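You operate a simulated robot arm through the tools that you are given. There is no shell and no other tool. Be economical: measure what you need, move in short steps, check, and stop when the job is done.

The job below is to be done with a simulated two-armed robot. You get a single attempt, and the scene is never put back.

TASK
Pick up the grey scoop with one hand, pass it to the other hand and put it on the right rack middle shelf. Count the white tape rolls on the spare bench top, then put as many of the paper balls from the spare bench top on the white paper pad. Open the lower coil drawer. Any order will do.

Only the result counts: the job must be done as asked and must still hold three seconds after the hand-in. Knocking over, shifting, dropping, spilling or breaking anything else fails it.

THE ROBOT
Two 7-joint arms with fingered hands on one trunk, on a base that drives. Base frame: it is fixed to the floor where the robot stands at the start and does not move with it; the origin is under the middle of the robot, x ahead of it, y to its left, z up; the surface under the hand at the start is at about z = 760. Units: mm, degrees, N and s.
The left shoulder is at the start at [46, 182, 1236], the right one opposite. With the tool pointing down near the work surface each hand reaches from about 100 to 760 mm from the robot's upright axis, wherever it stands, measured 20 degrees to its own side. Places, roughly: lower coil drawer [5200, 6900, 400]; paper ball [500, -1750, 750]; right rack middle shelf [600, 4400, 400]; white paper pad [500, -1250, 750]; white tape roll [500, -1500, 750]. Payload 3.8 kg a hand.
Tool frame (each hand has its own): the origin (TCP) lies between the finger pads and is the grasp point; the fingertips stand 30 mm ahead of it; z points along the fingers, y is the line along which they close. The gripper opens to 104 mm. The gripper's body begins 35 mm behind the TCP. The gripper is a hand of 4 fingers: y runs from the thumb to the fingers, the wrist lies at [-17, -104, -178] in the tool frame.
Orientation is told as [roll, pitch, yaw] about the base's x, y, z axes, in that order, counted from this pose: with the fingers straight down and the wrist toward the robot, the tool's x, y and z point along [0, 1, 0], [1, 0, 0] and [0, 0, -1] of the base frame.

THE INTERFACE
- The arms move only by the tool jog_arm. It takes "left_plan", "right_plan" or both (then of equal length, played together; a hand with none holds still); each is a list that holds one entry, the list of rows, each a list of 6 numbers: the shift along the tool's x, y, z in mm, then the turn, a rotation vector about the tool's x, y, z in degrees. In form: [[[x, y, z, wx, wy, wz], ...]]. A call has 1 to 8 rows; each row is the pose to reach, as a shift and turn from the pose commanded when the call began, along the tool's axes at that moment. Each row takes 0.2 s and may step no farther than 50 mm and 8.6 degrees from the row before; otherwise, the whole call is refused. Where a pose cannot be reached the arm comes as near as it can. A force on the tool above 40 N (or 10 N above the force at the start of the call, whichever is more), or a blocked arm, ends the call early, and 0.2 s more pass. In this call time passes only in rows, and 0.2 s behind the last. The reply holds the time, the measured pose of the TCP, the force on the tool along the base axes, the opening and the grip force, in the units named above and with some noise, with the torque about the TCP (base axes, N m) and any sound that the robot's microphone picked up, and new pictures: "show" is both (left out), scene, wrist or none (wrist: the cameras of the hands that moved).
- Cameras (640 x 400 px; columns grow to the right, rows downward): "scene" is now at [118.9, -21.8, 1395.1]; the picture's right is [-0.28, -0.96, 0.00], its down [-0.71, 0.21, -0.67] and it looks along [0.64, -0.19, -0.74] (base axes); focal length 274 px, centre (320, 200). "left" rides on the left gripper at [-66, -90, -125] in its tool frame; the picture's right is [-0.78, -0.30, 0.56], its down [0.57, -0.70, 0.42] and it looks along [0.26, 0.65, 0.71] (tool axes); focal length 275 px, centre (320, 200). "right" rides on the right gripper at [66, -90, -126] in its tool frame; the picture's right is [-0.78, 0.30, -0.56], its down [-0.57, -0.70, 0.42] and it looks along [-0.26, 0.65, 0.71] (tool axes); focal length 275 px, centre (320, 200). There is no depth. A picture from a camera that has moved, and an enlarged one, comes with that camera's place and axes in the base frame and with its lens.
- lift_body(by): slides the trunk up (or, below 0, down) by that many mm; the arms and the scene camera ride with it, the base frame stays. It gives what a move gives, with no picture.
- steer(legs): drives the robot by 1 to 6 legs, each [ahead, left, turn to the left] in mm, mm and degrees, along the robot's own axes; the way and the turn of a leg run together, so that a leg with both is an arc; at most 1500 mm and 180 degrees a leg. The arms and the cameras ride along, it lands a little off, and it stops where it bumps. It gives what a move gives, and a new picture of the scene camera.
- finger_targets(index, middle, ring, thumb_bend, thumb_turn, hand): sets how far each is bent, from 0 (flat) to 1 (curled in); at 0.3 the hand is open as for a grip, at 0.7 the pads meet at the TCP. One left out holds its place. A second passes; each finger stops where it meets its share of the squeeze, and holds until it gets a number again. It is the only way to open and close the hand. It gives what a move gives, with no picture; readings hold the bend of each and the force on the fingers (four entries, about 0 where the hand has none), thumb and palm. thumb_turn goes from beside the hand (0) to across from the fingers (1), as for a grip.
- head_to(pan, tilt): turns the head with the scene camera to pan (to the left, within 86 degrees either way) and tilt (down, from -29 to 69), counted from straight ahead of the robot. It gives what a move gives, and a new picture of the scene camera.
- inspect(camera, box): a new picture of the part [left, top, right, bottom] of that camera's present view, enlarged. The clock stands still meanwhile.
- finish_job(): hands the job in; it is judged then, once.

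Go step by step. Nothing tells you exact positions but the pictures and the camera data: compare them with the known pose of the tool, close in by small moves and look again before you grip or let go. The budget is 165 turns and 260 pictures, counting those below and the enlarged ones. Unless the task says otherwise, let go and move clear before handing in.

The tools are called after "Call:" by a JSON object that holds its "api" and its "payload". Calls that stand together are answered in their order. jog_arm: Moves the arms, as the interface text tells. Its arguments: {"type":"object","properties":{"left_plan":{"type":"array","items":{"type":"array","items":{"type":"array","items":{"type":"number"}}}},"right_plan":{"type":"array","items":{"type":"array","items":{"type":"array","items":{"type":"number"}}}},"show":{"type":"string","enum":["both","scene","wrist","none"]}},"required":[]} The other tools are called the same way: lift_body (by) slides the trunk up or down; finger_targets (index, middle, ring, thumb_bend, thumb_turn, hand) moves the fingers one by one; steer (legs) drives the base; head_to (pan, tilt) turns the head that bears the scene camera; inspect (camera, box) takes an enlarged picture of a part of a camera's view; finish_job () hands the job in.

At the start:

```text
time: 0.0
left_tool_pos: [447.7, 79.7, 1004.7]
left_ee_rot: [11.0, -1.0, 4.3]
left_contact_force: [-0.6, 0.0, 0.3]
left_torque: [0.0, 0.0, 0.02]
left_width: 103.8
left_grasp_force: 0.0
left_shape: jaw
left_bend: [0.3, 0.3, 0.3, 0.3, 0.97]
left_finger forces: [0.0, 0.0, 0.0, 0.0, 0.1, 0.0]
right_tool_pos: [469.1, -366.7, 1090.7]
right_ee_rot: [0.1, 0.0, 0.1]
right_contact_force: [0.2, 0.4, -0.4]
right_torque: [-0.02, -0.03, 0.01]
right_width: 103.7
right_grasp_force: 0.1
right_shape: jaw
right_bend: [0.3, 0.3, 0.3, 0.3, 0.97]
right_finger forces: [0.1, 0.0, 0.0, 0.0, 0.0, 0.1]
trunk travel left (down, up): [-387.0, 369.0]
robot x, y, heading: [-4.4, 1.9, -0.1]
head pan, tilt: [-16.3, 48.0]
```

scene: 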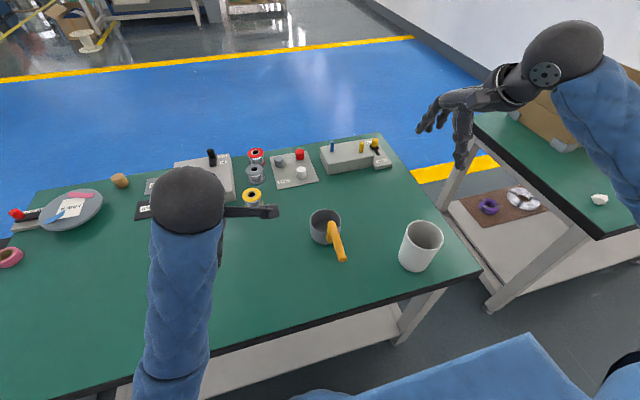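
right: 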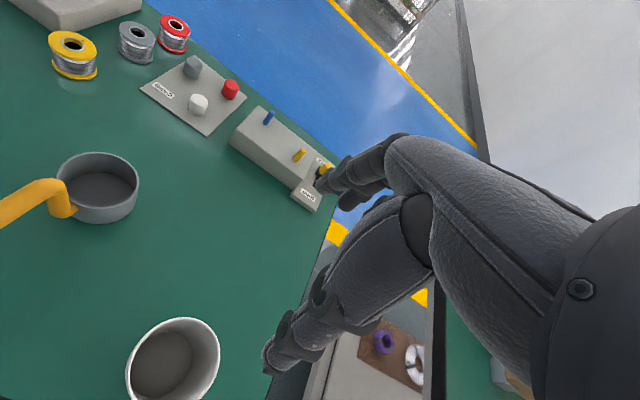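
left: 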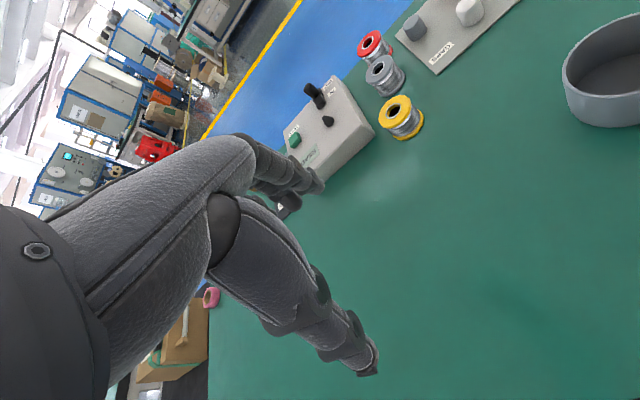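

I see the bench with a grey pot-like scoop (yellow handle) at about [535,-160]. I'll look closer at it and the spare bench to the right.

Call:
{"api": "inspect", "payload": {"camera": "scene", "box": [240, 160, 460, 300]}}

Call:
{"api": "head_to", "payload": {"pan": -75, "tilt": 35}}

```text
2.86 times, centred on (350, 230) of scene
camera zoom: at [118.9, -21.8, 1395.1], right [-0.28, -0.96, 0.0], down [-0.71, 0.21, -0.67], along [0.64, -0.19, -0.74], focal length 783 px, centre (234, 114)
```

zoom: 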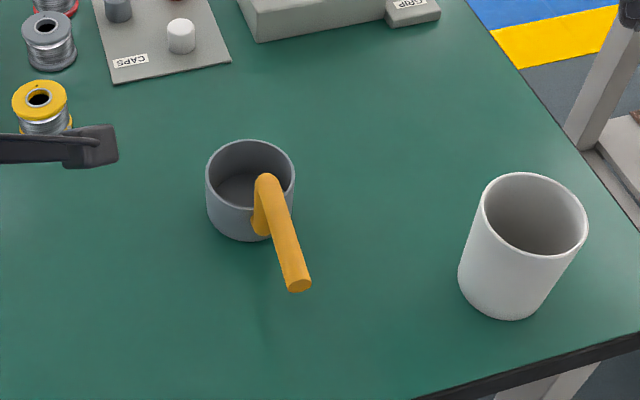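

```text
time: 1.3
left_tool_pos: [449.2, 82.1, 1004.3]
left_ee_rot: [11.1, -1.1, 4.4]
left_contact_force: [-0.5, -0.3, -0.3]
left_torque: [0.04, -0.01, 0.05]
left_width: 104.0
left_grasp_force: 0.1
left_shape: jaw
left_bend: [0.3, 0.3, 0.3, 0.3, 0.97]
left_finger forces: [0.0, 0.1, 0.0, 0.0, 0.0, 0.1]
right_tool_pos: [468.4, -366.7, 1090.7]
right_ee_rot: [0.0, 0.0, 0.0]
right_contact_force: [1.1, -0.1, -0.3]
right_torque: [-0.04, 0.01, -0.02]
right_width: 103.4
right_grasp_force: 0.1
right_shape: jaw
right_bend: [0.3, 0.3, 0.3, 0.3, 0.97]
right_finger forces: [0.1, 0.0, 0.0, 0.0, 0.0, 0.1]
trunk travel left (down, up): [-387.0, 369.0]
robot x, y, heading: [-2.0, -2.6, -0.0]
head pan, tilt: [-75.0, 35.0]
camera scene: at [66.1, -84.8, 1414.1], right [-0.97, -0.26, 0.0], down [-0.15, 0.55, -0.82], along [0.21, -0.79, -0.57], focal length 274 px, centre (320, 200)
```

scene: 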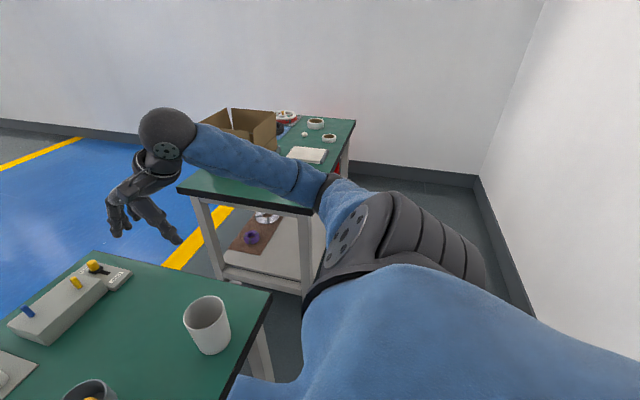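

The scoop's handle rises to z≈889 and runs horizontally toward me along x. Before choosing grasps I look at the rack far to the left.

Call:
{"api": "head_to", "payload": {"pan": 80, "tilt": 15}}

Call:
{"api": "inspect", "payload": {"camera": "scene", "box": [160, 100, 480, 300]}}

```text
time: 3.7
left_tool_pos: [447.7, 81.9, 1003.3]
left_ee_rot: [11.2, -0.9, 4.4]
left_contact_force: [0.0, -0.2, 0.4]
left_torque: [0.01, -0.01, 0.01]
left_width: 103.6
left_grasp_force: 0.0
left_shape: jaw
left_bend: [0.3, 0.3, 0.3, 0.3, 0.97]
left_finger forces: [0.0, 0.0, 0.1, 0.1, 0.0, 0.1]
right_tool_pos: [468.3, -367.3, 1089.4]
right_ee_rot: [-0.1, 0.0, 0.0]
right_contact_force: [0.8, 0.7, -0.6]
right_torque: [-0.01, 0.0, 0.0]
right_width: 103.6
right_grasp_force: 0.1
right_shape: jaw
right_bend: [0.3, 0.3, 0.3, 0.3, 0.97]
right_finger forces: [0.0, 0.0, 0.0, 0.0, 0.0, 0.1]
trunk travel left (down, up): [-387.0, 369.0]
robot x, y, heading: [-3.5, 2.2, 0.1]
head pan, tilt: [80.0, 15.0]
camera scene: at [59.5, 92.3, 1446.1], right [0.98, -0.17, 0.0], down [-0.05, -0.25, -0.97], along [0.17, 0.95, -0.26], focal length 274 px, centre (320, 200)
```

scene: 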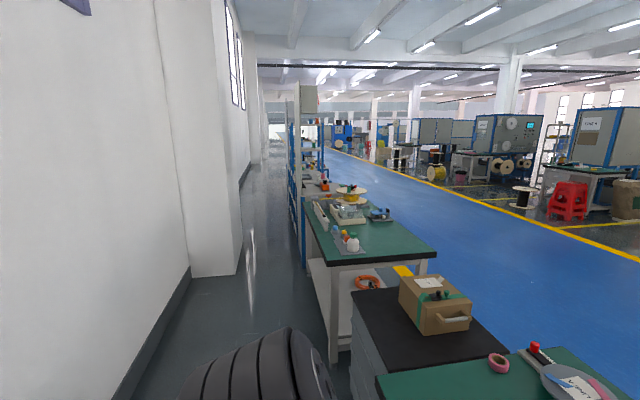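

```text
2.00 times, centred on (320, 200) of scene
camera zoom: at [59.5, 92.3, 1446.1], right [0.98, -0.17, 0.0], down [-0.05, -0.25, -0.97], along [0.17, 0.95, -0.26], focal length 548 px, centre (320, 200)
```

zoom: 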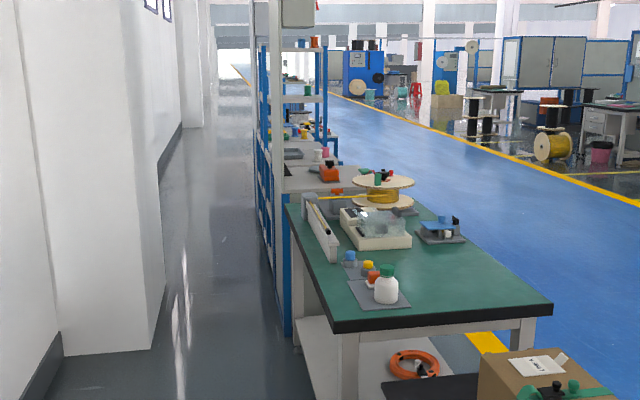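

The aisle to the racks looks clear. I'll zoom in on the right hand to learn its shape, since I plan to pinch the cup's far rim with it and leave the handle for the left hand.

Call:
{"api": "head_to", "payload": {"pan": -35, "tilt": 35}}

Call:
{"api": "finger_targets", "payload": {"hand": "right", "index": 0.45, "middle": 0.45, "ring": 0.45, "thumb_bend": 0.55}}

Call:
{"api": "inspect", "payload": {"camera": "scene", "box": [260, 80, 580, 280]}}

Call:
{"api": "inspect", "payload": {"camera": "right", "box": [0, 0, 640, 400]}}

```text
time: 5.6
left_tool_pos: [449.4, 82.4, 1004.3]
left_ee_rot: [11.3, -1.1, 4.3]
left_contact_force: [0.1, 1.1, -0.3]
left_torque: [0.04, -0.04, 0.01]
left_width: 103.6
left_grasp_force: 0.1
left_shape: jaw
left_bend: [0.3, 0.3, 0.3, 0.3, 0.97]
left_finger forces: [0.1, 0.0, 0.0, 0.0, 0.0, 0.1]
right_tool_pos: [468.9, -367.0, 1090.5]
right_ee_rot: [0.0, 0.0, 0.1]
right_contact_force: [-0.3, 0.4, 0.0]
right_torque: [0.01, 0.03, -0.01]
right_width: 103.5
right_grasp_force: 0.1
right_shape: jaw
right_bend: [0.3, 0.3, 0.3, 0.3, 0.97]
right_finger forces: [0.0, 0.0, 0.0, 0.0, 0.0, 0.0]
trunk travel left (down, up): [-387.0, 369.0]
robot x, y, heading: [1.4, -2.0, 0.1]
head pan, tilt: [-35.0, 35.0]
camera scene: at [115.4, -50.2, 1414.1], right [-0.57, -0.82, 0.0], down [-0.47, 0.33, -0.82], along [0.67, -0.47, -0.57], focal length 274 px, centre (320, 200)
```

scene: 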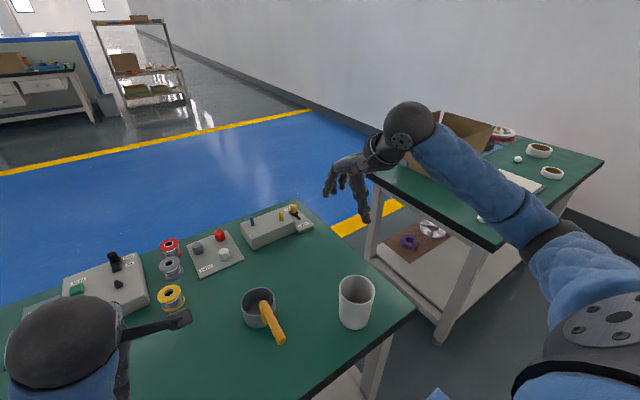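

```text
time: 6.6
left_tool_pos: [449.5, 81.5, 1004.3]
left_ee_rot: [11.1, -1.1, 4.2]
left_contact_force: [0.2, 0.4, -0.5]
left_torque: [0.04, -0.05, 0.0]
left_width: 103.8
left_grasp_force: 0.1
left_shape: jaw
left_bend: [0.3, 0.3, 0.3, 0.3, 0.97]
left_finger forces: [0.0, 0.2, 0.0, 0.0, 0.1, 0.1]
right_tool_pos: [467.9, -367.1, 1090.4]
right_ee_rot: [0.0, 0.0, 0.0]
right_contact_force: [-0.3, 0.0, -0.1]
right_torque: [-0.01, 0.02, -0.03]
right_width: 54.5
right_grasp_force: 0.1
right_shape: fingers
right_bend: [0.45, 0.45, 0.45, 0.55, 0.97]
right_finger forces: [0.1, 0.1, 0.0, 0.0, 0.0, 0.0]
trunk travel left (down, up): [-387.0, 369.0]
robot x, y, heading: [3.2, -3.0, 0.0]
head pan, tilt: [-35.0, 35.0]
```

```text
2.00 times, centred on (420, 180) of scene
camera zoom: at [115.4, -50.2, 1414.1], right [-0.57, -0.82, 0.0], down [-0.47, 0.33, -0.82], along [0.67, -0.47, -0.57], focal length 548 px, centre (120, 240)
```

zoom: 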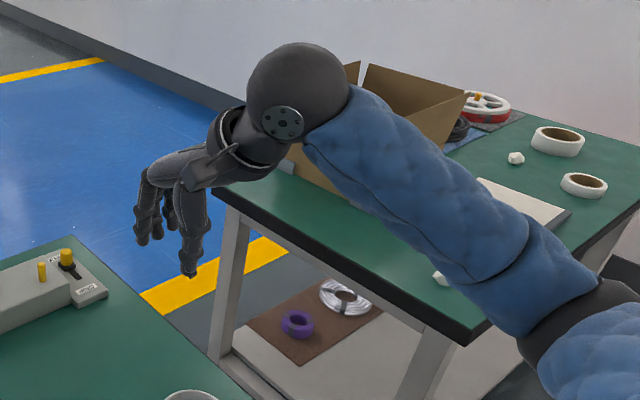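

```text
1.00 times, centred on (320, 200) of right (not enlarged: the box is as wide or as high as the picture)
camera zoom: at [380.0, -301.2, 1214.8], right [0.3, -0.78, 0.56], down [-0.7, -0.57, -0.42], along [0.65, -0.27, -0.71], focal length 275 px, centre (320, 200)
```

zoom: 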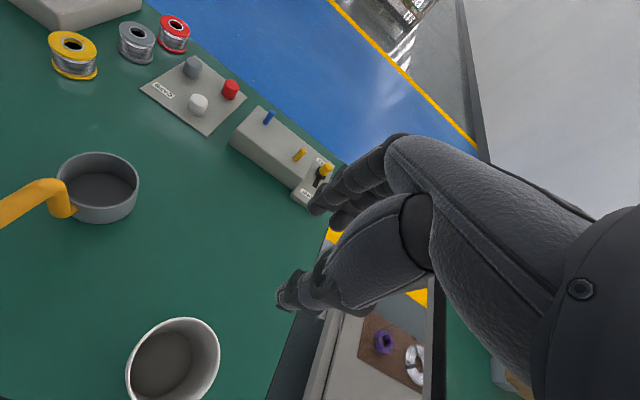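

The palm sits well above the thumb, so a rim pinch clears the handle. I move the right hand over the cup's far wall at a safe height, yawed 35°.

Call:
{"api": "jog_arm", "payload": {"right_plan": [[[38, 16, 10, 0, 0, -6], [76, 33, 20, 0, 0, -12], [114, 49, 30, 0, 0, -18], [152, 65, 40, 0, 0, -24], [190, 82, 50, 0, 0, -30], [228, 98, 60, 0, 0, -35], [228, 98, 80, 0, 0, -35]]], "show": "both"}}

Call:
{"api": "head_to", "payload": {"pan": -12, "tilt": 52}}

```text
time: 8.2
left_tool_pos: [448.1, 80.5, 1003.7]
left_ee_rot: [11.2, -1.1, 4.4]
left_contact_force: [0.1, -0.6, -0.7]
left_torque: [-0.02, 0.0, -0.01]
left_width: 104.0
left_grasp_force: 0.1
left_shape: jaw
left_bend: [0.3, 0.3, 0.3, 0.3, 0.97]
left_finger forces: [0.0, 0.0, 0.0, 0.0, 0.0, 0.0]
right_tool_pos: [570.9, -137.3, 1011.0]
right_ee_rot: [0.0, 0.0, 35.0]
right_contact_force: [0.7, -0.1, 0.2]
right_torque: [-0.01, 0.01, -0.02]
right_width: 54.4
right_grasp_force: 0.0
right_shape: fingers
right_bend: [0.45, 0.45, 0.45, 0.55, 0.97]
right_finger forces: [0.0, 0.1, 0.0, 0.0, 0.0, 0.0]
trunk travel left (down, up): [-387.0, 369.0]
robot x, y, heading: [-2.4, 1.2, 0.0]
head pan, tilt: [-35.0, 35.0]
camera scene: at [115.2, -51.0, 1414.1], right [-0.57, -0.82, 0.0], down [-0.47, 0.33, -0.82], along [0.67, -0.47, -0.57], focal length 274 px, centre (320, 200)
camera right: at [459.5, -135.7, 1135.1], right [0.69, -0.46, 0.56], down [-0.24, -0.87, -0.42], along [0.68, 0.16, -0.71], focal length 275 px, centre (320, 200)
```

scene: 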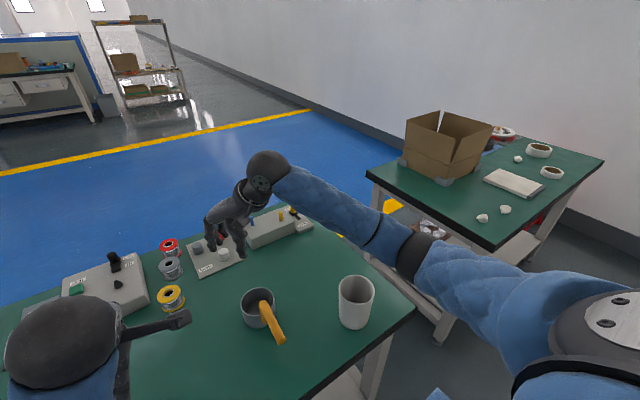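
right: 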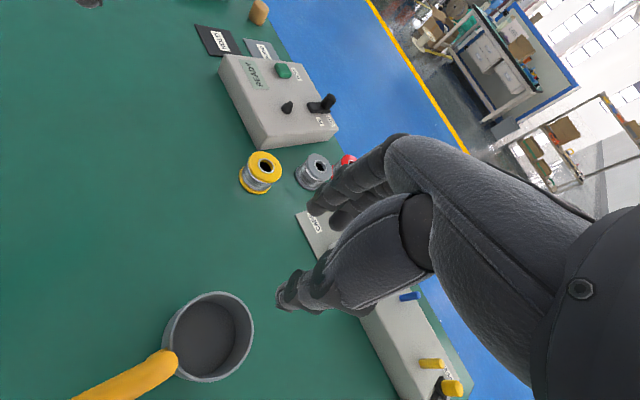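

```text
time: 9.1
left_tool_pos: [449.0, 82.6, 1003.4]
left_ee_rot: [11.2, -1.0, 4.3]
left_contact_force: [0.3, -0.4, -0.1]
left_torque: [-0.01, -0.01, 0.01]
left_width: 103.9
left_grasp_force: 0.1
left_shape: jaw
left_bend: [0.3, 0.3, 0.3, 0.3, 0.97]
left_finger forces: [0.0, 0.0, 0.0, 0.0, 0.1, 0.0]
right_tool_pos: [569.7, -137.8, 1012.4]
right_ee_rot: [0.1, 0.0, 35.0]
right_contact_force: [0.5, -0.3, -0.7]
right_torque: [-0.03, -0.02, 0.01]
right_width: 54.2
right_grasp_force: 0.0
right_shape: fingers
right_bend: [0.45, 0.45, 0.45, 0.55, 0.97]
right_finger forces: [0.0, 0.0, 0.1, 0.0, 0.0, 0.1]
trunk travel left (down, up): [-387.0, 369.0]
robot x, y, heading: [1.3, -4.6, 0.2]
head pan, tilt: [-12.0, 52.0]
camera scene: at [116.8, -15.4, 1389.7], right [-0.21, -0.98, 0.0], down [-0.77, 0.16, -0.62], along [0.6, -0.13, -0.79], focal length 274 px, centre (320, 200)
```

scene: 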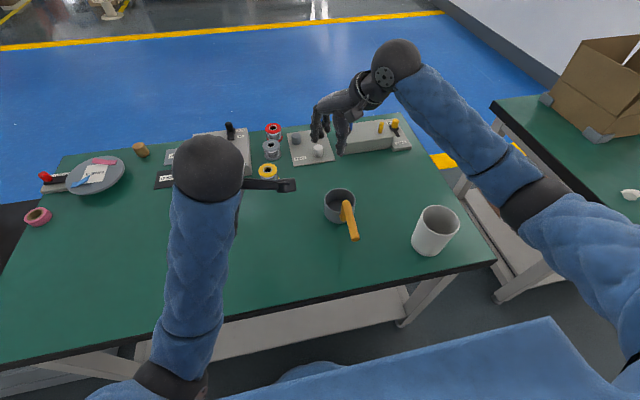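

The wrist view puts the cup centre at about [532,-158] with radius 42; the hand is almost over the far wall. I descend partway and check.

Call:
{"api": "jog_arm", "payload": {"right_plan": [[[5, -5, 30, 0, 0, 0], [5, -5, 65, 0, 0, 0], [5, -5, 100, 0, 0, 0], [5, -5, 120, 0, 0, 0]]], "show": "both"}}

Call:
{"api": "inspect", "payload": {"camera": "scene", "box": [270, 110, 430, 250]}}

```text
time: 10.1
left_tool_pos: [448.2, 82.3, 1003.6]
left_ee_rot: [11.2, -1.0, 4.3]
left_contact_force: [0.2, 0.9, -0.3]
left_torque: [-0.03, -0.01, -0.02]
left_width: 103.9
left_grasp_force: 0.1
left_shape: jaw
left_bend: [0.3, 0.3, 0.3, 0.3, 0.97]
left_finger forces: [0.0, 0.0, 0.1, 0.0, 0.0, 0.0]
right_tool_pos: [562.3, -136.9, 891.5]
right_ee_rot: [0.0, 0.0, 35.1]
right_contact_force: [0.0, -0.3, -0.8]
right_torque: [-0.03, -0.06, -0.02]
right_width: 54.0
right_grasp_force: 0.0
right_shape: fingers
right_bend: [0.45, 0.45, 0.45, 0.55, 0.97]
right_finger forces: [0.0, 0.1, 0.1, 0.0, 0.1, 0.0]
trunk travel left (down, up): [-387.0, 369.0]
robot x, y, heading: [-2.7, -0.4, 0.1]
head pan, tilt: [-12.0, 52.0]
camera scene: at [116.8, -15.2, 1389.7], right [-0.21, -0.98, 0.0], down [-0.77, 0.16, -0.62], along [0.6, -0.13, -0.79], focal length 274 px, centre (320, 200)
camera right: at [450.9, -135.2, 1014.9], right [0.69, -0.46, 0.56], down [-0.25, -0.87, -0.42], along [0.68, 0.16, -0.71], focal length 275 px, centre (320, 200)
```

scene: 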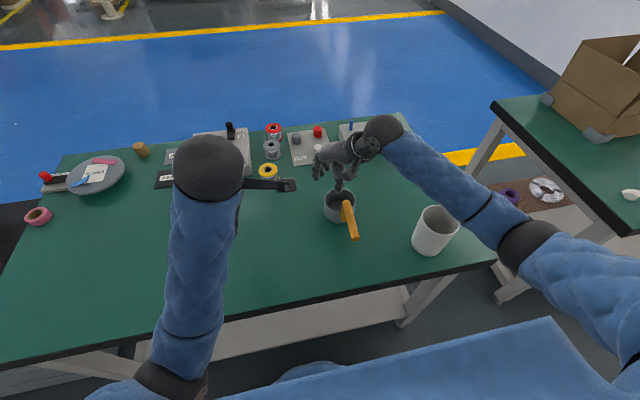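
right: 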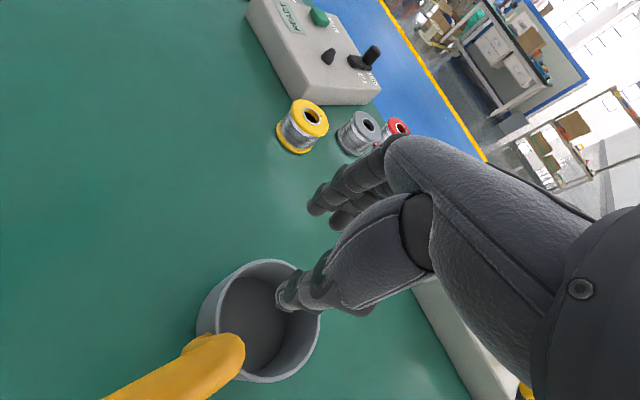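

```text
2.86 times, centred on (350, 180) of scene
camera zoom: at [116.8, -15.2, 1389.7], right [-0.21, -0.98, 0.0], down [-0.77, 0.16, -0.62], along [0.6, -0.13, -0.79], focal length 783 px, centre (234, 257)
```

zoom: 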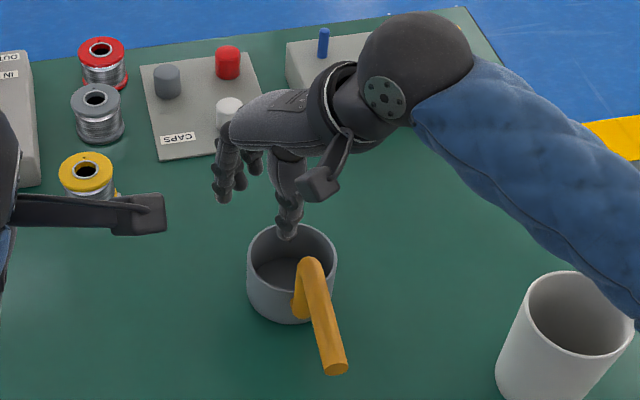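

The thumb is over the cup's inside and the fingers are outside the far wall. I go down to rim level and look.

Call:
{"api": "jog_arm", "payload": {"right_plan": [[[0, 0, 25, 0, 0, 0], [0, 0, 45, 0, 0, 0], [0, 0, 58, 0, 0, 0]]], "show": "wrist"}}

Call:
{"api": "inspect", "payload": {"camera": "scene", "box": [270, 110, 430, 250]}}

```text
time: 10.9
left_tool_pos: [449.0, 81.9, 1003.1]
left_ee_rot: [11.3, -1.1, 4.2]
left_contact_force: [0.8, -0.2, 0.6]
left_torque: [0.0, 0.01, 0.0]
left_width: 103.8
left_grasp_force: 0.0
left_shape: jaw
left_bend: [0.3, 0.3, 0.3, 0.3, 0.97]
left_finger forces: [0.0, 0.1, 0.1, 0.1, 0.0, 0.0]
right_tool_pos: [568.3, -136.4, 852.4]
right_ee_rot: [0.0, -2.0, 35.0]
right_contact_force: [-4.0, -0.2, 15.9]
right_torque: [-0.25, 0.76, -0.06]
right_width: 60.2
right_grasp_force: 8.5
right_shape: fingers
right_bend: [0.45, 0.45, 0.45, 0.52, 0.96]
right_finger forces: [0.0, 0.0, 0.0, 0.1, 16.4, 0.0]
trunk travel left (down, up): [-387.0, 369.0]
robot x, y, heading: [1.4, 2.3, 0.1]
head pan, tilt: [-12.0, 52.0]
stopped in row 3 (right hand): the force on the tool passed its limit at 49 N (the readings are from after the stop); the commanded pose is now the measured one
camera right: at [453.4, -135.6, 972.4], right [0.67, -0.48, 0.57], down [-0.23, -0.86, -0.45], along [0.7, 0.17, -0.69], focal length 275 px, centre (320, 200)
```

right: 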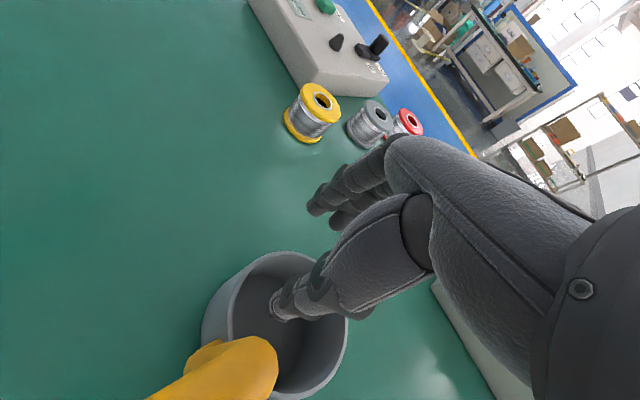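

```text
2.86 times, centred on (350, 180) of scene
camera zoom: at [116.9, -15.6, 1389.7], right [-0.21, -0.98, 0.0], down [-0.77, 0.16, -0.62], along [0.6, -0.13, -0.79], focal length 783 px, centre (234, 257)
```

zoom: 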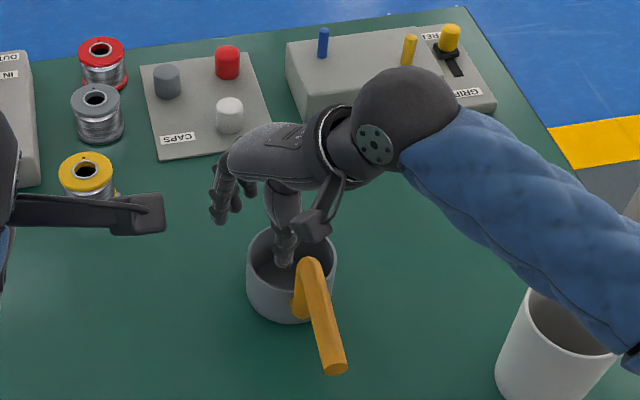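

The thumb tip touched the cup's floor, so this is as deep as it goes; the wall is centred at the TCP. I back up a few mm and close on the wall.

Call:
{"api": "jog_arm", "payload": {"right_plan": [[[0, 0, -5, 0, 0, 0]]], "show": "none"}}

Call:
{"api": "finger_targets", "payload": {"hand": "right", "index": 0.8, "middle": 0.8, "ring": 0.8, "thumb_bend": 0.8}}

Call:
{"api": "inspect", "payload": {"camera": "scene", "box": [270, 110, 430, 250]}}

Call:
{"api": "inspect", "payload": {"camera": "right", "box": [120, 180, 440, 400]}}

```text
time: 11.3
left_tool_pos: [450.8, 82.1, 1003.8]
left_ee_rot: [11.3, -1.2, 4.4]
left_contact_force: [0.1, 0.4, 0.0]
left_torque: [-0.01, 0.01, 0.0]
left_width: 103.7
left_grasp_force: 0.0
left_shape: jaw
left_bend: [0.3, 0.3, 0.3, 0.3, 0.97]
left_finger forces: [0.0, 0.0, 0.1, 0.1, 0.1, 0.1]
right_tool_pos: [565.6, -136.6, 852.8]
right_ee_rot: [-0.1, -1.4, 35.0]
right_contact_force: [0.1, 0.0, 0.3]
right_torque: [-0.04, 0.06, 0.02]
right_width: 55.9
right_grasp_force: 0.5
right_shape: fingers
right_bend: [0.45, 0.45, 0.45, 0.54, 0.97]
right_finger forces: [0.1, 0.1, 0.0, 0.0, 1.8, 0.0]
trunk travel left (down, up): [-387.0, 369.0]
robot x, y, heading: [1.1, -1.4, 0.1]
head pan, tilt: [-12.0, 52.0]
```

```text
time: 12.3
left_tool_pos: [449.6, 81.8, 1003.6]
left_ee_rot: [11.3, -1.0, 4.3]
left_contact_force: [0.6, 0.0, -0.3]
left_torque: [0.0, -0.01, -0.02]
left_width: 104.0
left_grasp_force: 0.1
left_shape: jaw
left_bend: [0.3, 0.3, 0.3, 0.3, 0.97]
left_finger forces: [0.0, 0.0, 0.0, 0.1, 0.0, 0.1]
right_tool_pos: [566.3, -136.7, 854.0]
right_ee_rot: [-0.1, -1.6, 34.9]
right_contact_force: [-0.2, -0.5, 0.3]
right_torque: [0.02, -0.03, 0.01]
right_width: 0.0
right_grasp_force: 0.0
right_shape: fingers
right_bend: [0.71, 0.8, 0.8, 0.77, 0.97]
right_finger forces: [0.0, 0.0, 0.0, 0.1, 0.0, 0.1]
trunk travel left (down, up): [-387.0, 369.0]
robot x, y, heading: [0.7, -0.0, 0.2]
head pan, tilt: [-12.0, 52.0]
```

```text
2.86 times, centred on (350, 180) of scene
camera zoom: at [116.7, -15.3, 1389.7], right [-0.21, -0.98, 0.0], down [-0.77, 0.16, -0.62], along [0.6, -0.13, -0.79], focal length 783 px, centre (234, 257)
```

zoom: 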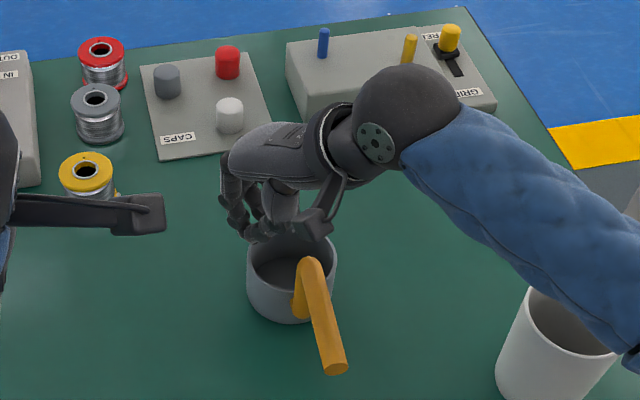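

```text
1.82 times, centred on (280, 290) of right
camera zoom: at [452.1, -135.6, 974.9], right [0.67, -0.47, 0.57], down [-0.24, -0.87, -0.44], along [0.7, 0.17, -0.69], focal length 500 px, centre (393, 36)
```

zoom: 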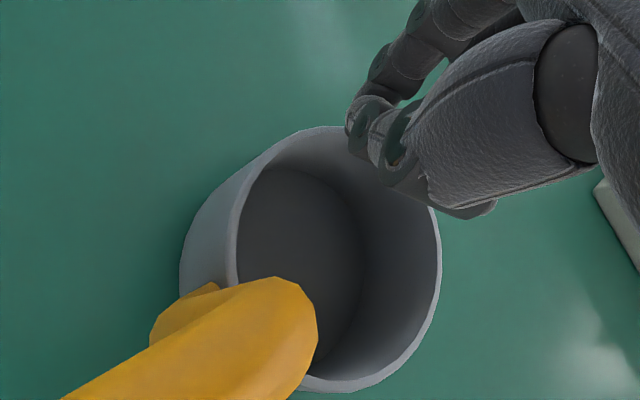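

The fingers closed just above the rim since they shorten when curled. I raise slightly, set a narrower gap, and go deeper.

Call:
{"api": "jog_arm", "payload": {"right_plan": [[[0, 0, -15, 0, 0, 0], [0, 0, -25, 0, 0, 0]]], "show": "none"}}

Call:
{"api": "finger_targets", "payload": {"hand": "right", "index": 0.53, "middle": 0.53, "ring": 0.53, "thumb_bend": 0.63}}

Call:
{"api": "inspect", "payload": {"camera": "scene", "box": [270, 110, 430, 250]}}

Call:
{"api": "inspect", "payload": {"camera": "right", "box": [120, 180, 440, 400]}}

```text
time: 12.9
left_tool_pos: [448.8, 81.7, 1003.9]
left_ee_rot: [11.3, -1.1, 4.3]
left_contact_force: [-0.2, 0.0, -0.1]
left_torque: [-0.01, -0.01, 0.02]
left_width: 103.7
left_grasp_force: 0.1
left_shape: jaw
left_bend: [0.3, 0.3, 0.3, 0.3, 0.97]
left_finger forces: [0.0, 0.1, 0.0, 0.1, 0.0, 0.0]
right_tool_pos: [566.4, -137.3, 876.4]
right_ee_rot: [-0.1, -1.6, 35.0]
right_contact_force: [0.3, -0.3, -0.3]
right_torque: [-0.01, 0.01, 0.0]
right_width: 0.0
right_grasp_force: 0.1
right_shape: fingers
right_bend: [0.71, 0.8, 0.8, 0.77, 0.97]
right_finger forces: [0.0, 0.0, 0.1, 0.2, 0.0, 0.0]
trunk travel left (down, up): [-387.0, 369.0]
robot x, y, heading: [1.8, -0.7, 0.3]
head pan, tilt: [-12.0, 52.0]
```

```text
time: 13.9
left_tool_pos: [449.4, 80.8, 1004.2]
left_ee_rot: [11.3, -1.0, 4.3]
left_contact_force: [0.2, 0.1, 0.0]
left_torque: [-0.02, 0.04, -0.02]
left_width: 103.7
left_grasp_force: 0.1
left_shape: jaw
left_bend: [0.3, 0.3, 0.3, 0.3, 0.97]
left_finger forces: [0.1, 0.0, 0.0, 0.0, 0.0, 0.0]
right_tool_pos: [566.2, -137.3, 877.9]
right_ee_rot: [-0.1, -1.6, 34.9]
right_contact_force: [0.4, 0.4, -0.2]
right_torque: [-0.02, 0.01, 0.0]
right_width: 32.2
right_grasp_force: 0.1
right_shape: fingers
right_bend: [0.53, 0.53, 0.53, 0.63, 0.97]
right_finger forces: [0.1, 0.0, 0.0, 0.0, 0.0, 0.0]
trunk travel left (down, up): [-387.0, 369.0]
robot x, y, heading: [0.6, -0.6, -0.1]
head pan, tilt: [-12.0, 52.0]
```

```text
2.86 times, centred on (350, 180) of scene
camera zoom: at [116.7, -15.3, 1389.7], right [-0.21, -0.98, 0.0], down [-0.77, 0.16, -0.62], along [0.6, -0.13, -0.79], focal length 783 px, centre (234, 257)
```

zoom: 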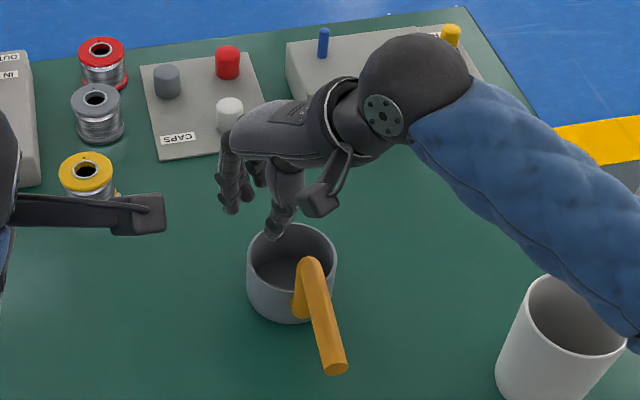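

```text
1.82 times, centred on (280, 290) of right
camera zoom: at [452.4, -136.9, 998.6], right [0.67, -0.47, 0.57], down [-0.24, -0.87, -0.44], along [0.7, 0.17, -0.69], focal length 500 px, centre (393, 36)
```

zoom: 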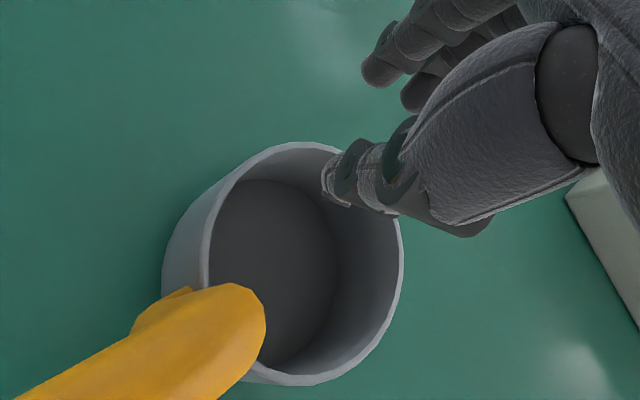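

The thumb tip is inside the rim and the fingers outside. Going down 40 mm with watch on force.

Call:
{"api": "jog_arm", "payload": {"right_plan": [[[0, 0, 15, 0, 0, 0], [0, 0, 30, 0, 0, 0], [0, 0, 38, 0, 0, 0], [0, 0, 43, 0, 0, 0]]], "show": "wrist"}}

Call:
{"api": "inspect", "payload": {"camera": "scene", "box": [270, 110, 430, 250]}}

```text
time: 14.8
left_tool_pos: [449.0, 82.7, 1003.4]
left_ee_rot: [11.3, -1.1, 4.3]
left_contact_force: [-0.1, 0.1, 0.1]
left_torque: [0.0, 0.02, -0.01]
left_width: 103.6
left_grasp_force: 0.0
left_shape: jaw
left_bend: [0.3, 0.3, 0.3, 0.3, 0.97]
left_finger forces: [0.0, 0.1, 0.0, 0.0, 0.0, 0.0]
right_tool_pos: [573.0, -133.6, 852.3]
right_ee_rot: [-0.1, -3.4, 34.9]
right_contact_force: [-5.3, 0.2, 16.5]
right_torque: [-0.16, 0.64, -0.01]
right_width: 36.9
right_grasp_force: 8.8
right_shape: fingers
right_bend: [0.53, 0.53, 0.53, 0.61, 0.95]
right_finger forces: [0.0, 0.1, 0.0, 0.0, 17.0, 0.0]
trunk travel left (down, up): [-387.0, 369.0]
robot x, y, heading: [0.3, 1.9, -0.1]
head pan, tilt: [-12.0, 52.0]
stopped in row 4 (right hand): the force on the tool passed its limit at 45 N (the readings are from after the stop); the commanded pose is now the measured one
camera right: at [456.4, -134.3, 971.0], right [0.66, -0.48, 0.57], down [-0.23, -0.86, -0.46], along [0.72, 0.18, -0.67], focal length 275 px, centre (320, 200)
```

right: 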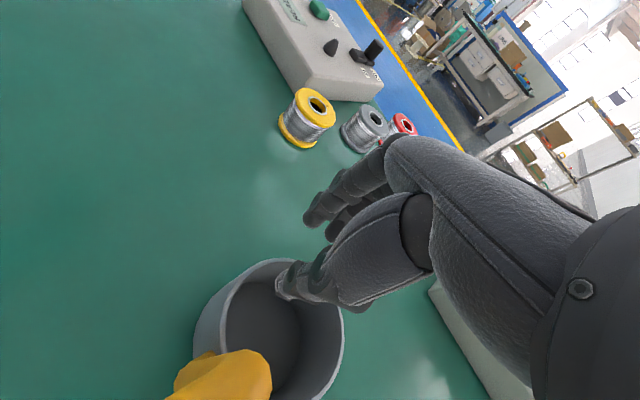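

```text
2.86 times, centred on (350, 180) of scene
camera zoom: at [116.7, -15.3, 1389.7], right [-0.21, -0.98, 0.0], down [-0.77, 0.16, -0.62], along [0.6, -0.13, -0.79], focal length 783 px, centre (234, 257)
```

zoom: 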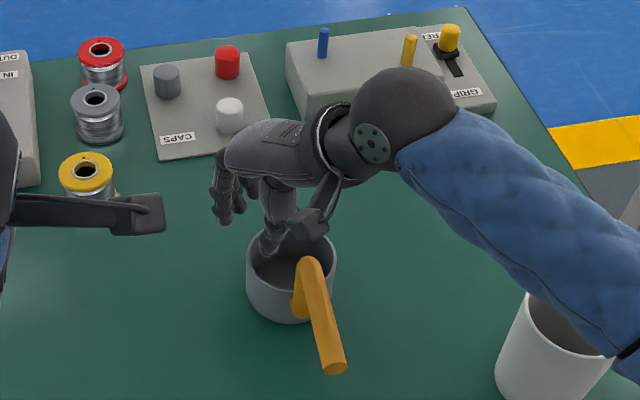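

The thumb won't go deeper inside, so I change plan: grip the whole cup from outside, thumb and fingers across y, palm just beyond the handle bend. First I raise clear, level the hand and open it.

Call:
{"api": "jog_arm", "payload": {"right_plan": [[[0, 0, -30, 0, 0, 0], [0, 0, -75, 1.4, 1, 0], [0, 0, -120, 2.8, 1.95, 0], [0, 0, -130, 2.8, 1.95, 0]]], "show": "none"}}

Call:
{"api": "finger_targets", "payload": {"hand": "right", "index": 0.27, "middle": 0.27, "ring": 0.27, "thumb_bend": 0.27}}

```text
time: 15.8
left_tool_pos: [450.0, 81.5, 1004.4]
left_ee_rot: [11.4, -1.0, 4.2]
left_contact_force: [0.2, 0.5, -0.4]
left_torque: [0.0, 0.01, 0.03]
left_width: 104.0
left_grasp_force: 0.0
left_shape: jaw
left_bend: [0.3, 0.3, 0.3, 0.3, 0.97]
left_finger forces: [0.1, 0.0, 0.0, 0.0, 0.0, 0.0]
right_tool_pos: [566.9, -138.1, 980.5]
right_ee_rot: [1.8, 0.0, 35.0]
right_contact_force: [-0.1, -0.5, 0.2]
right_torque: [0.0, -0.02, 0.0]
right_width: 33.2
right_grasp_force: 0.1
right_shape: fingers
right_bend: [0.53, 0.53, 0.53, 0.63, 0.97]
right_finger forces: [0.0, 0.0, 0.0, 0.1, 0.1, 0.1]
trunk travel left (down, up): [-387.0, 369.0]
robot x, y, heading: [-1.8, 1.6, -0.0]
head pan, tilt: [-12.0, 52.0]
```

```text
time: 16.8
left_tool_pos: [448.9, 82.5, 1003.5]
left_ee_rot: [11.3, -1.0, 4.3]
left_contact_force: [0.9, 0.2, 0.0]
left_torque: [0.02, 0.01, 0.01]
left_width: 103.7
left_grasp_force: 0.0
left_shape: jaw
left_bend: [0.3, 0.3, 0.3, 0.3, 0.97]
left_finger forces: [0.0, 0.0, 0.1, 0.0, 0.0, 0.1]
right_tool_pos: [567.3, -137.4, 980.7]
right_ee_rot: [1.9, 0.0, 35.0]
right_contact_force: [0.7, -0.4, -0.2]
right_torque: [-0.01, 0.02, 0.0]
right_width: 111.1
right_grasp_force: 0.1
right_shape: fingers
right_bend: [0.27, 0.27, 0.27, 0.27, 0.97]
right_finger forces: [0.1, 0.0, 0.0, 0.0, 0.1, 0.0]
trunk travel left (down, up): [-387.0, 369.0]
robot x, y, heading: [-0.3, -0.9, -0.1]
head pan, tilt: [-12.0, 52.0]
```

Now yaw to 90° over the cup centre.

Call:
{"api": "jog_arm", "payload": {"right_plan": [[[-1, -4, 0, 0, 0, -8], [-2, -8, 0, 0, 0, -16], [-3, -12, 0, 0, 0, -24], [-4, -16, 0, 0, 0, -32], [-5, -20, 0, 0, 0, -40], [-5, -23, 0, 0, 0, -48], [-6, -26, 0, 0, 0, -55]]], "show": "both"}}

Call:
{"api": "inspect", "payload": {"camera": "scene", "box": [270, 110, 430, 250]}}

```text
time: 18.4
left_tool_pos: [448.8, 82.5, 1003.1]
left_ee_rot: [11.4, -1.1, 4.4]
left_contact_force: [0.3, 1.0, 0.5]
left_torque: [-0.02, 0.0, 0.01]
left_width: 103.9
left_grasp_force: 0.0
left_shape: jaw
left_bend: [0.3, 0.3, 0.3, 0.3, 0.97]
left_finger forces: [0.0, 0.1, 0.1, 0.1, 0.0, 0.1]
right_tool_pos: [548.1, -156.9, 978.7]
right_ee_rot: [1.1, -1.5, 90.2]
right_contact_force: [-0.1, -0.9, -0.5]
right_torque: [0.0, 0.0, -0.02]
right_width: 111.3
right_grasp_force: 0.1
right_shape: fingers
right_bend: [0.27, 0.27, 0.27, 0.27, 0.97]
right_finger forces: [0.0, 0.1, 0.0, 0.0, 0.0, 0.0]
trunk travel left (down, up): [-387.0, 369.0]
robot x, y, heading: [-2.7, -1.0, 0.1]
head pan, tilt: [-12.0, 52.0]
camera scene: at [116.9, -15.2, 1389.7], right [-0.21, -0.98, 0.0], down [-0.77, 0.16, -0.62], along [0.6, -0.13, -0.79], focal length 274 px, centre (320, 200)
camera right: at [486.0, -250.1, 1102.2], right [0.78, 0.28, 0.55], down [0.57, -0.69, -0.45], along [0.25, 0.67, -0.7], focal length 275 px, centre (320, 200)
```

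scene: 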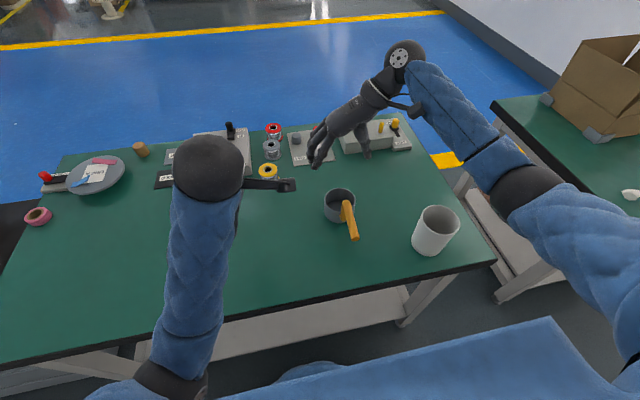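
right: 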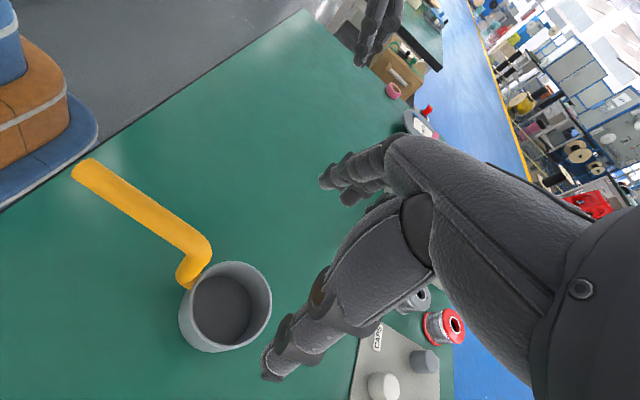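

```text
2.86 times, centred on (350, 180) of scene
camera zoom: at [116.9, -15.2, 1389.7], right [-0.21, -0.98, 0.0], down [-0.77, 0.16, -0.62], along [0.6, -0.13, -0.79], focal length 783 px, centre (234, 257)
```

zoom: 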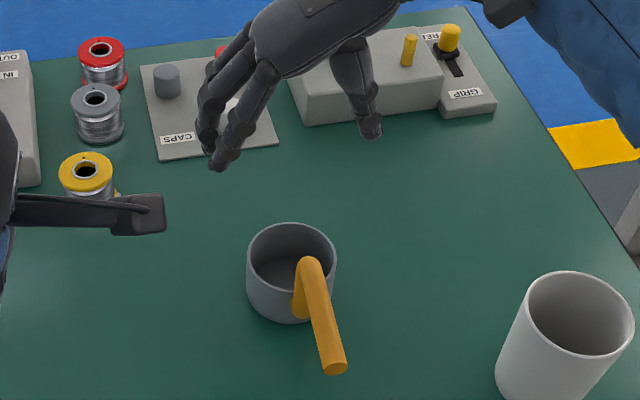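

The cup appears centred near [541,-160] with the rim a bit lower than I first thought (~815). I descend partway, shift slightly, and check both views.

Call:
{"api": "jog_arm", "payload": {"right_plan": [[[-3, -2, 30, 0, 0, 0], [-5, -3, 60, 0, 0, 0], [-5, -3, 85, 0, 0, 0]]], "show": "wrist"}}

Call:
{"api": "inspect", "payload": {"camera": "scene", "box": [270, 110, 430, 250]}}

```text
time: 19.2
left_tool_pos: [449.7, 81.1, 1003.4]
left_ee_rot: [11.2, -1.1, 4.2]
left_contact_force: [0.2, -0.6, 0.2]
left_torque: [-0.03, -0.01, 0.0]
left_width: 103.6
left_grasp_force: 0.0
left_shape: jaw
left_bend: [0.3, 0.3, 0.3, 0.3, 0.97]
left_finger forces: [0.1, 0.0, 0.1, 0.0, 0.1, 0.1]
right_tool_pos: [549.9, -157.7, 891.8]
right_ee_rot: [1.0, -1.5, 90.0]
right_contact_force: [0.3, -0.7, -0.7]
right_torque: [-0.01, 0.01, 0.0]
right_width: 111.1
right_grasp_force: 0.1
right_shape: fingers
right_bend: [0.27, 0.27, 0.27, 0.27, 0.97]
right_finger forces: [0.0, 0.0, 0.0, 0.1, 0.0, 0.0]
trunk travel left (down, up): [-387.0, 369.0]
robot x, y, heading: [0.3, 1.4, -0.1]
head pan, tilt: [-12.0, 52.0]
camera right: at [487.1, -250.9, 1014.9], right [0.79, 0.28, 0.55], down [0.56, -0.69, -0.45], along [0.25, 0.67, -0.7], focal length 275 px, centre (320, 200)
```

right: 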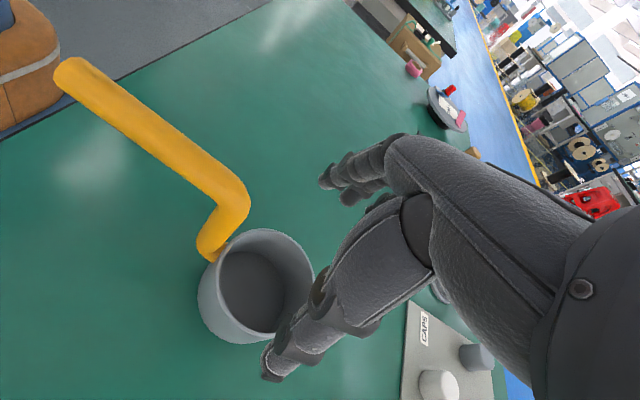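

```text
2.86 times, centred on (350, 180) of scene
camera zoom: at [116.9, -15.4, 1389.7], right [-0.21, -0.98, 0.0], down [-0.77, 0.16, -0.62], along [0.6, -0.13, -0.79], focal length 783 px, centre (234, 257)
```

zoom: 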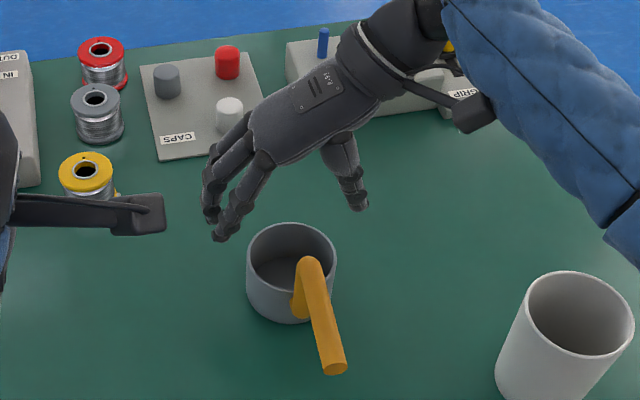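

Triangulation now gives the rim at about [543,-162,807]. I descend further in two stages.

Call:
{"api": "jog_arm", "payload": {"right_plan": [[[-3, -4, 25, 0, 0, 0], [-3, -4, 45, 0, 0, 0]]], "show": "wrist"}}

Call:
{"api": "inspect", "payload": {"camera": "scene", "box": [270, 110, 430, 250]}}

```text
time: 19.8
left_tool_pos: [449.1, 82.9, 1004.5]
left_ee_rot: [11.3, -1.1, 4.2]
left_contact_force: [0.9, 0.1, 0.4]
left_torque: [0.0, 0.02, -0.01]
left_width: 103.8
left_grasp_force: 0.0
left_shape: jaw
left_bend: [0.3, 0.3, 0.3, 0.3, 0.97]
left_finger forces: [0.0, 0.1, 0.1, 0.1, 0.0, 0.1]
right_tool_pos: [554.3, -161.1, 846.0]
right_ee_rot: [1.0, -1.4, 90.0]
right_contact_force: [0.4, 0.3, -0.6]
right_torque: [-0.01, 0.03, 0.02]
right_width: 111.3
right_grasp_force: 0.1
right_shape: fingers
right_bend: [0.27, 0.27, 0.27, 0.27, 0.97]
right_finger forces: [0.0, 0.0, 0.1, 0.0, 0.0, 0.1]
trunk travel left (down, up): [-387.0, 369.0]
robot x, y, heading: [-3.1, -1.3, -0.1]
head pan, tilt: [-12.0, 52.0]
camera right: at [490.8, -253.6, 970.6], right [0.79, 0.28, 0.55], down [0.57, -0.69, -0.45], along [0.25, 0.67, -0.7], focal length 275 px, centre (320, 200)
```

right: 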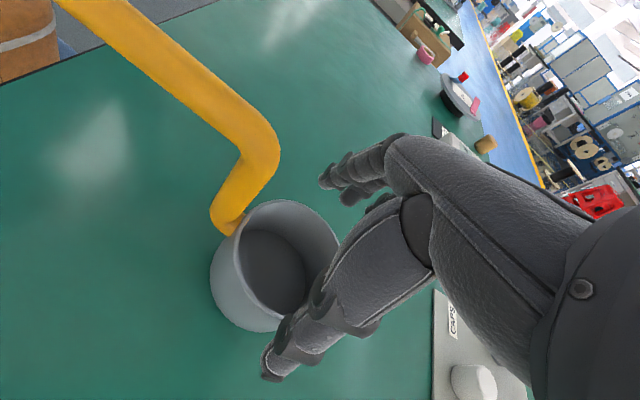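

```text
2.86 times, centred on (350, 180) of scene
camera zoom: at [116.7, -15.2, 1389.7], right [-0.21, -0.98, 0.0], down [-0.77, 0.16, -0.62], along [0.6, -0.13, -0.79], focal length 783 px, centre (234, 257)
```

zoom: 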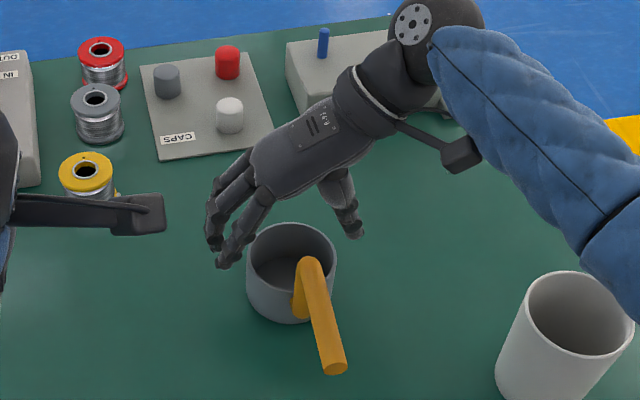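

Both sides clear the cup. Down the last 38 mm with a 2 mm shift left.

Call:
{"api": "jog_arm", "payload": {"right_plan": [[[0, 2, 15, 0, 0, 0], [0, 2, 28, 0, 0, 0], [0, 2, 38, 0, 0, 0]]], "show": "wrist"}}

Call:
{"api": "inspect", "payload": {"camera": "scene", "box": [270, 110, 430, 250]}}

```text
time: 20.6
left_tool_pos: [448.3, 81.1, 1003.7]
left_ee_rot: [11.4, -1.2, 4.3]
left_contact_force: [-0.2, 0.0, -0.4]
left_torque: [0.02, -0.01, 0.01]
left_width: 103.7
left_grasp_force: 0.0
left_shape: jaw
left_bend: [0.3, 0.3, 0.3, 0.3, 0.97]
left_finger forces: [0.0, 0.1, 0.0, 0.0, 0.0, 0.0]
right_tool_pos: [553.2, -158.2, 810.2]
right_ee_rot: [0.8, -1.5, 90.0]
right_contact_force: [0.4, -2.8, 2.6]
right_torque: [-0.14, -0.01, 0.0]
right_width: 113.5
right_grasp_force: 1.8
right_shape: fingers
right_bend: [0.27, 0.27, 0.27, 0.26, 0.97]
right_finger forces: [0.0, 0.0, 0.1, 0.1, 3.2, 0.0]
trunk travel left (down, up): [-387.0, 369.0]
robot x, y, heading: [3.3, 0.7, 0.4]
head pan, tilt: [-12.0, 52.0]
camera right: at [489.6, -251.0, 933.2], right [0.78, 0.28, 0.55], down [0.56, -0.69, -0.45], along [0.25, 0.67, -0.7], focal length 275 px, centre (320, 200)
```

right: 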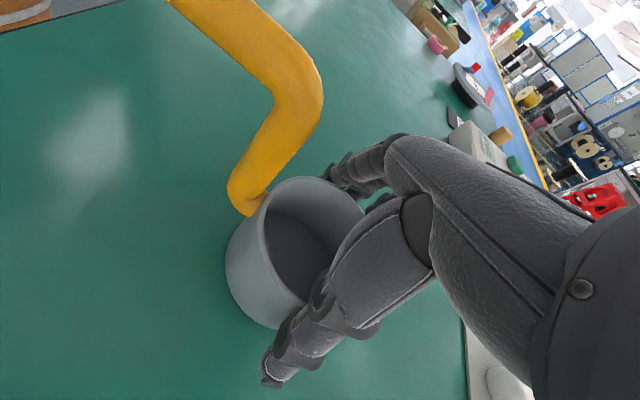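

```text
2.86 times, centred on (350, 180) of scene
camera zoom: at [116.3, -15.5, 1389.8], right [-0.21, -0.98, 0.0], down [-0.77, 0.16, -0.62], along [0.6, -0.13, -0.79], focal length 783 px, centre (234, 257)
```

zoom: 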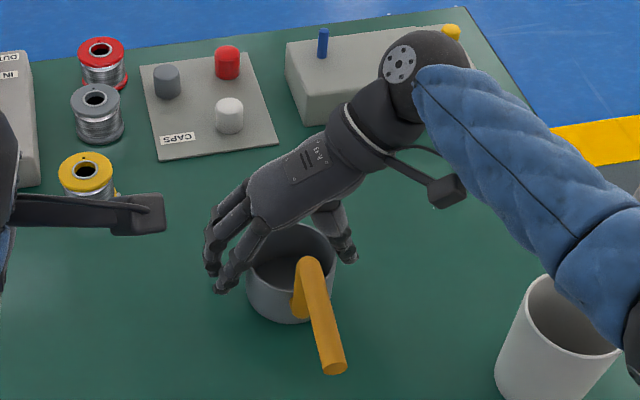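

The thumb just touches the cup; fingers are beside it. Close the grip.

Call:
{"api": "finger_targets", "payload": {"hand": "right", "index": 0.6, "middle": 0.6, "ring": 0.6, "thumb_bend": 0.6}}

Call:
{"api": "inspect", "payload": {"camera": "scene", "box": [270, 110, 430, 250]}}

```text
time: 21.6
left_tool_pos: [449.5, 82.6, 1003.6]
left_ee_rot: [11.3, -1.1, 4.3]
left_contact_force: [-1.4, 0.3, 0.4]
left_torque: [0.01, -0.01, -0.01]
left_width: 104.0
left_grasp_force: 0.0
left_shape: jaw
left_bend: [0.3, 0.3, 0.3, 0.3, 0.97]
left_finger forces: [0.0, 0.0, 0.0, 0.0, 0.0, 0.0]
right_tool_pos: [552.9, -158.3, 811.1]
right_ee_rot: [1.0, -1.5, 90.0]
right_contact_force: [1.4, -2.9, 6.3]
right_torque: [0.09, -0.16, -0.05]
right_width: 89.9
right_grasp_force: 28.9
right_shape: fingers
right_bend: [0.29, 0.46, 0.58, 0.46, 0.96]
right_finger forces: [15.5, 9.3, 1.5, 0.1, 32.0, 0.1]
trunk travel left (down, up): [-387.0, 369.0]
robot x, y, heading: [-2.7, 1.7, -0.1]
head pan, tilt: [-12.0, 52.0]
```

```text
2.86 times, centred on (350, 180) of scene
camera zoom: at [116.3, -15.4, 1389.7], right [-0.21, -0.98, 0.0], down [-0.77, 0.16, -0.62], along [0.6, -0.13, -0.79], focal length 783 px, centre (234, 257)
```

zoom: 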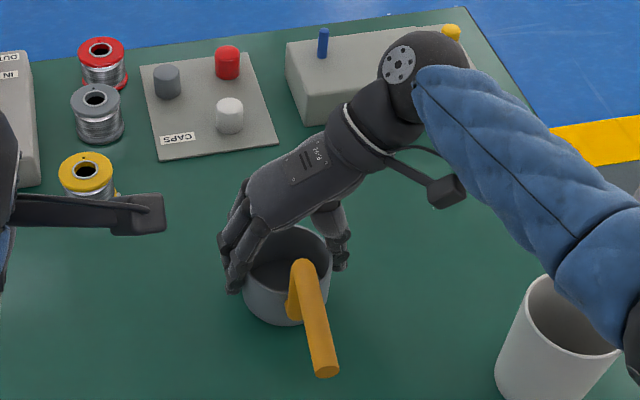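

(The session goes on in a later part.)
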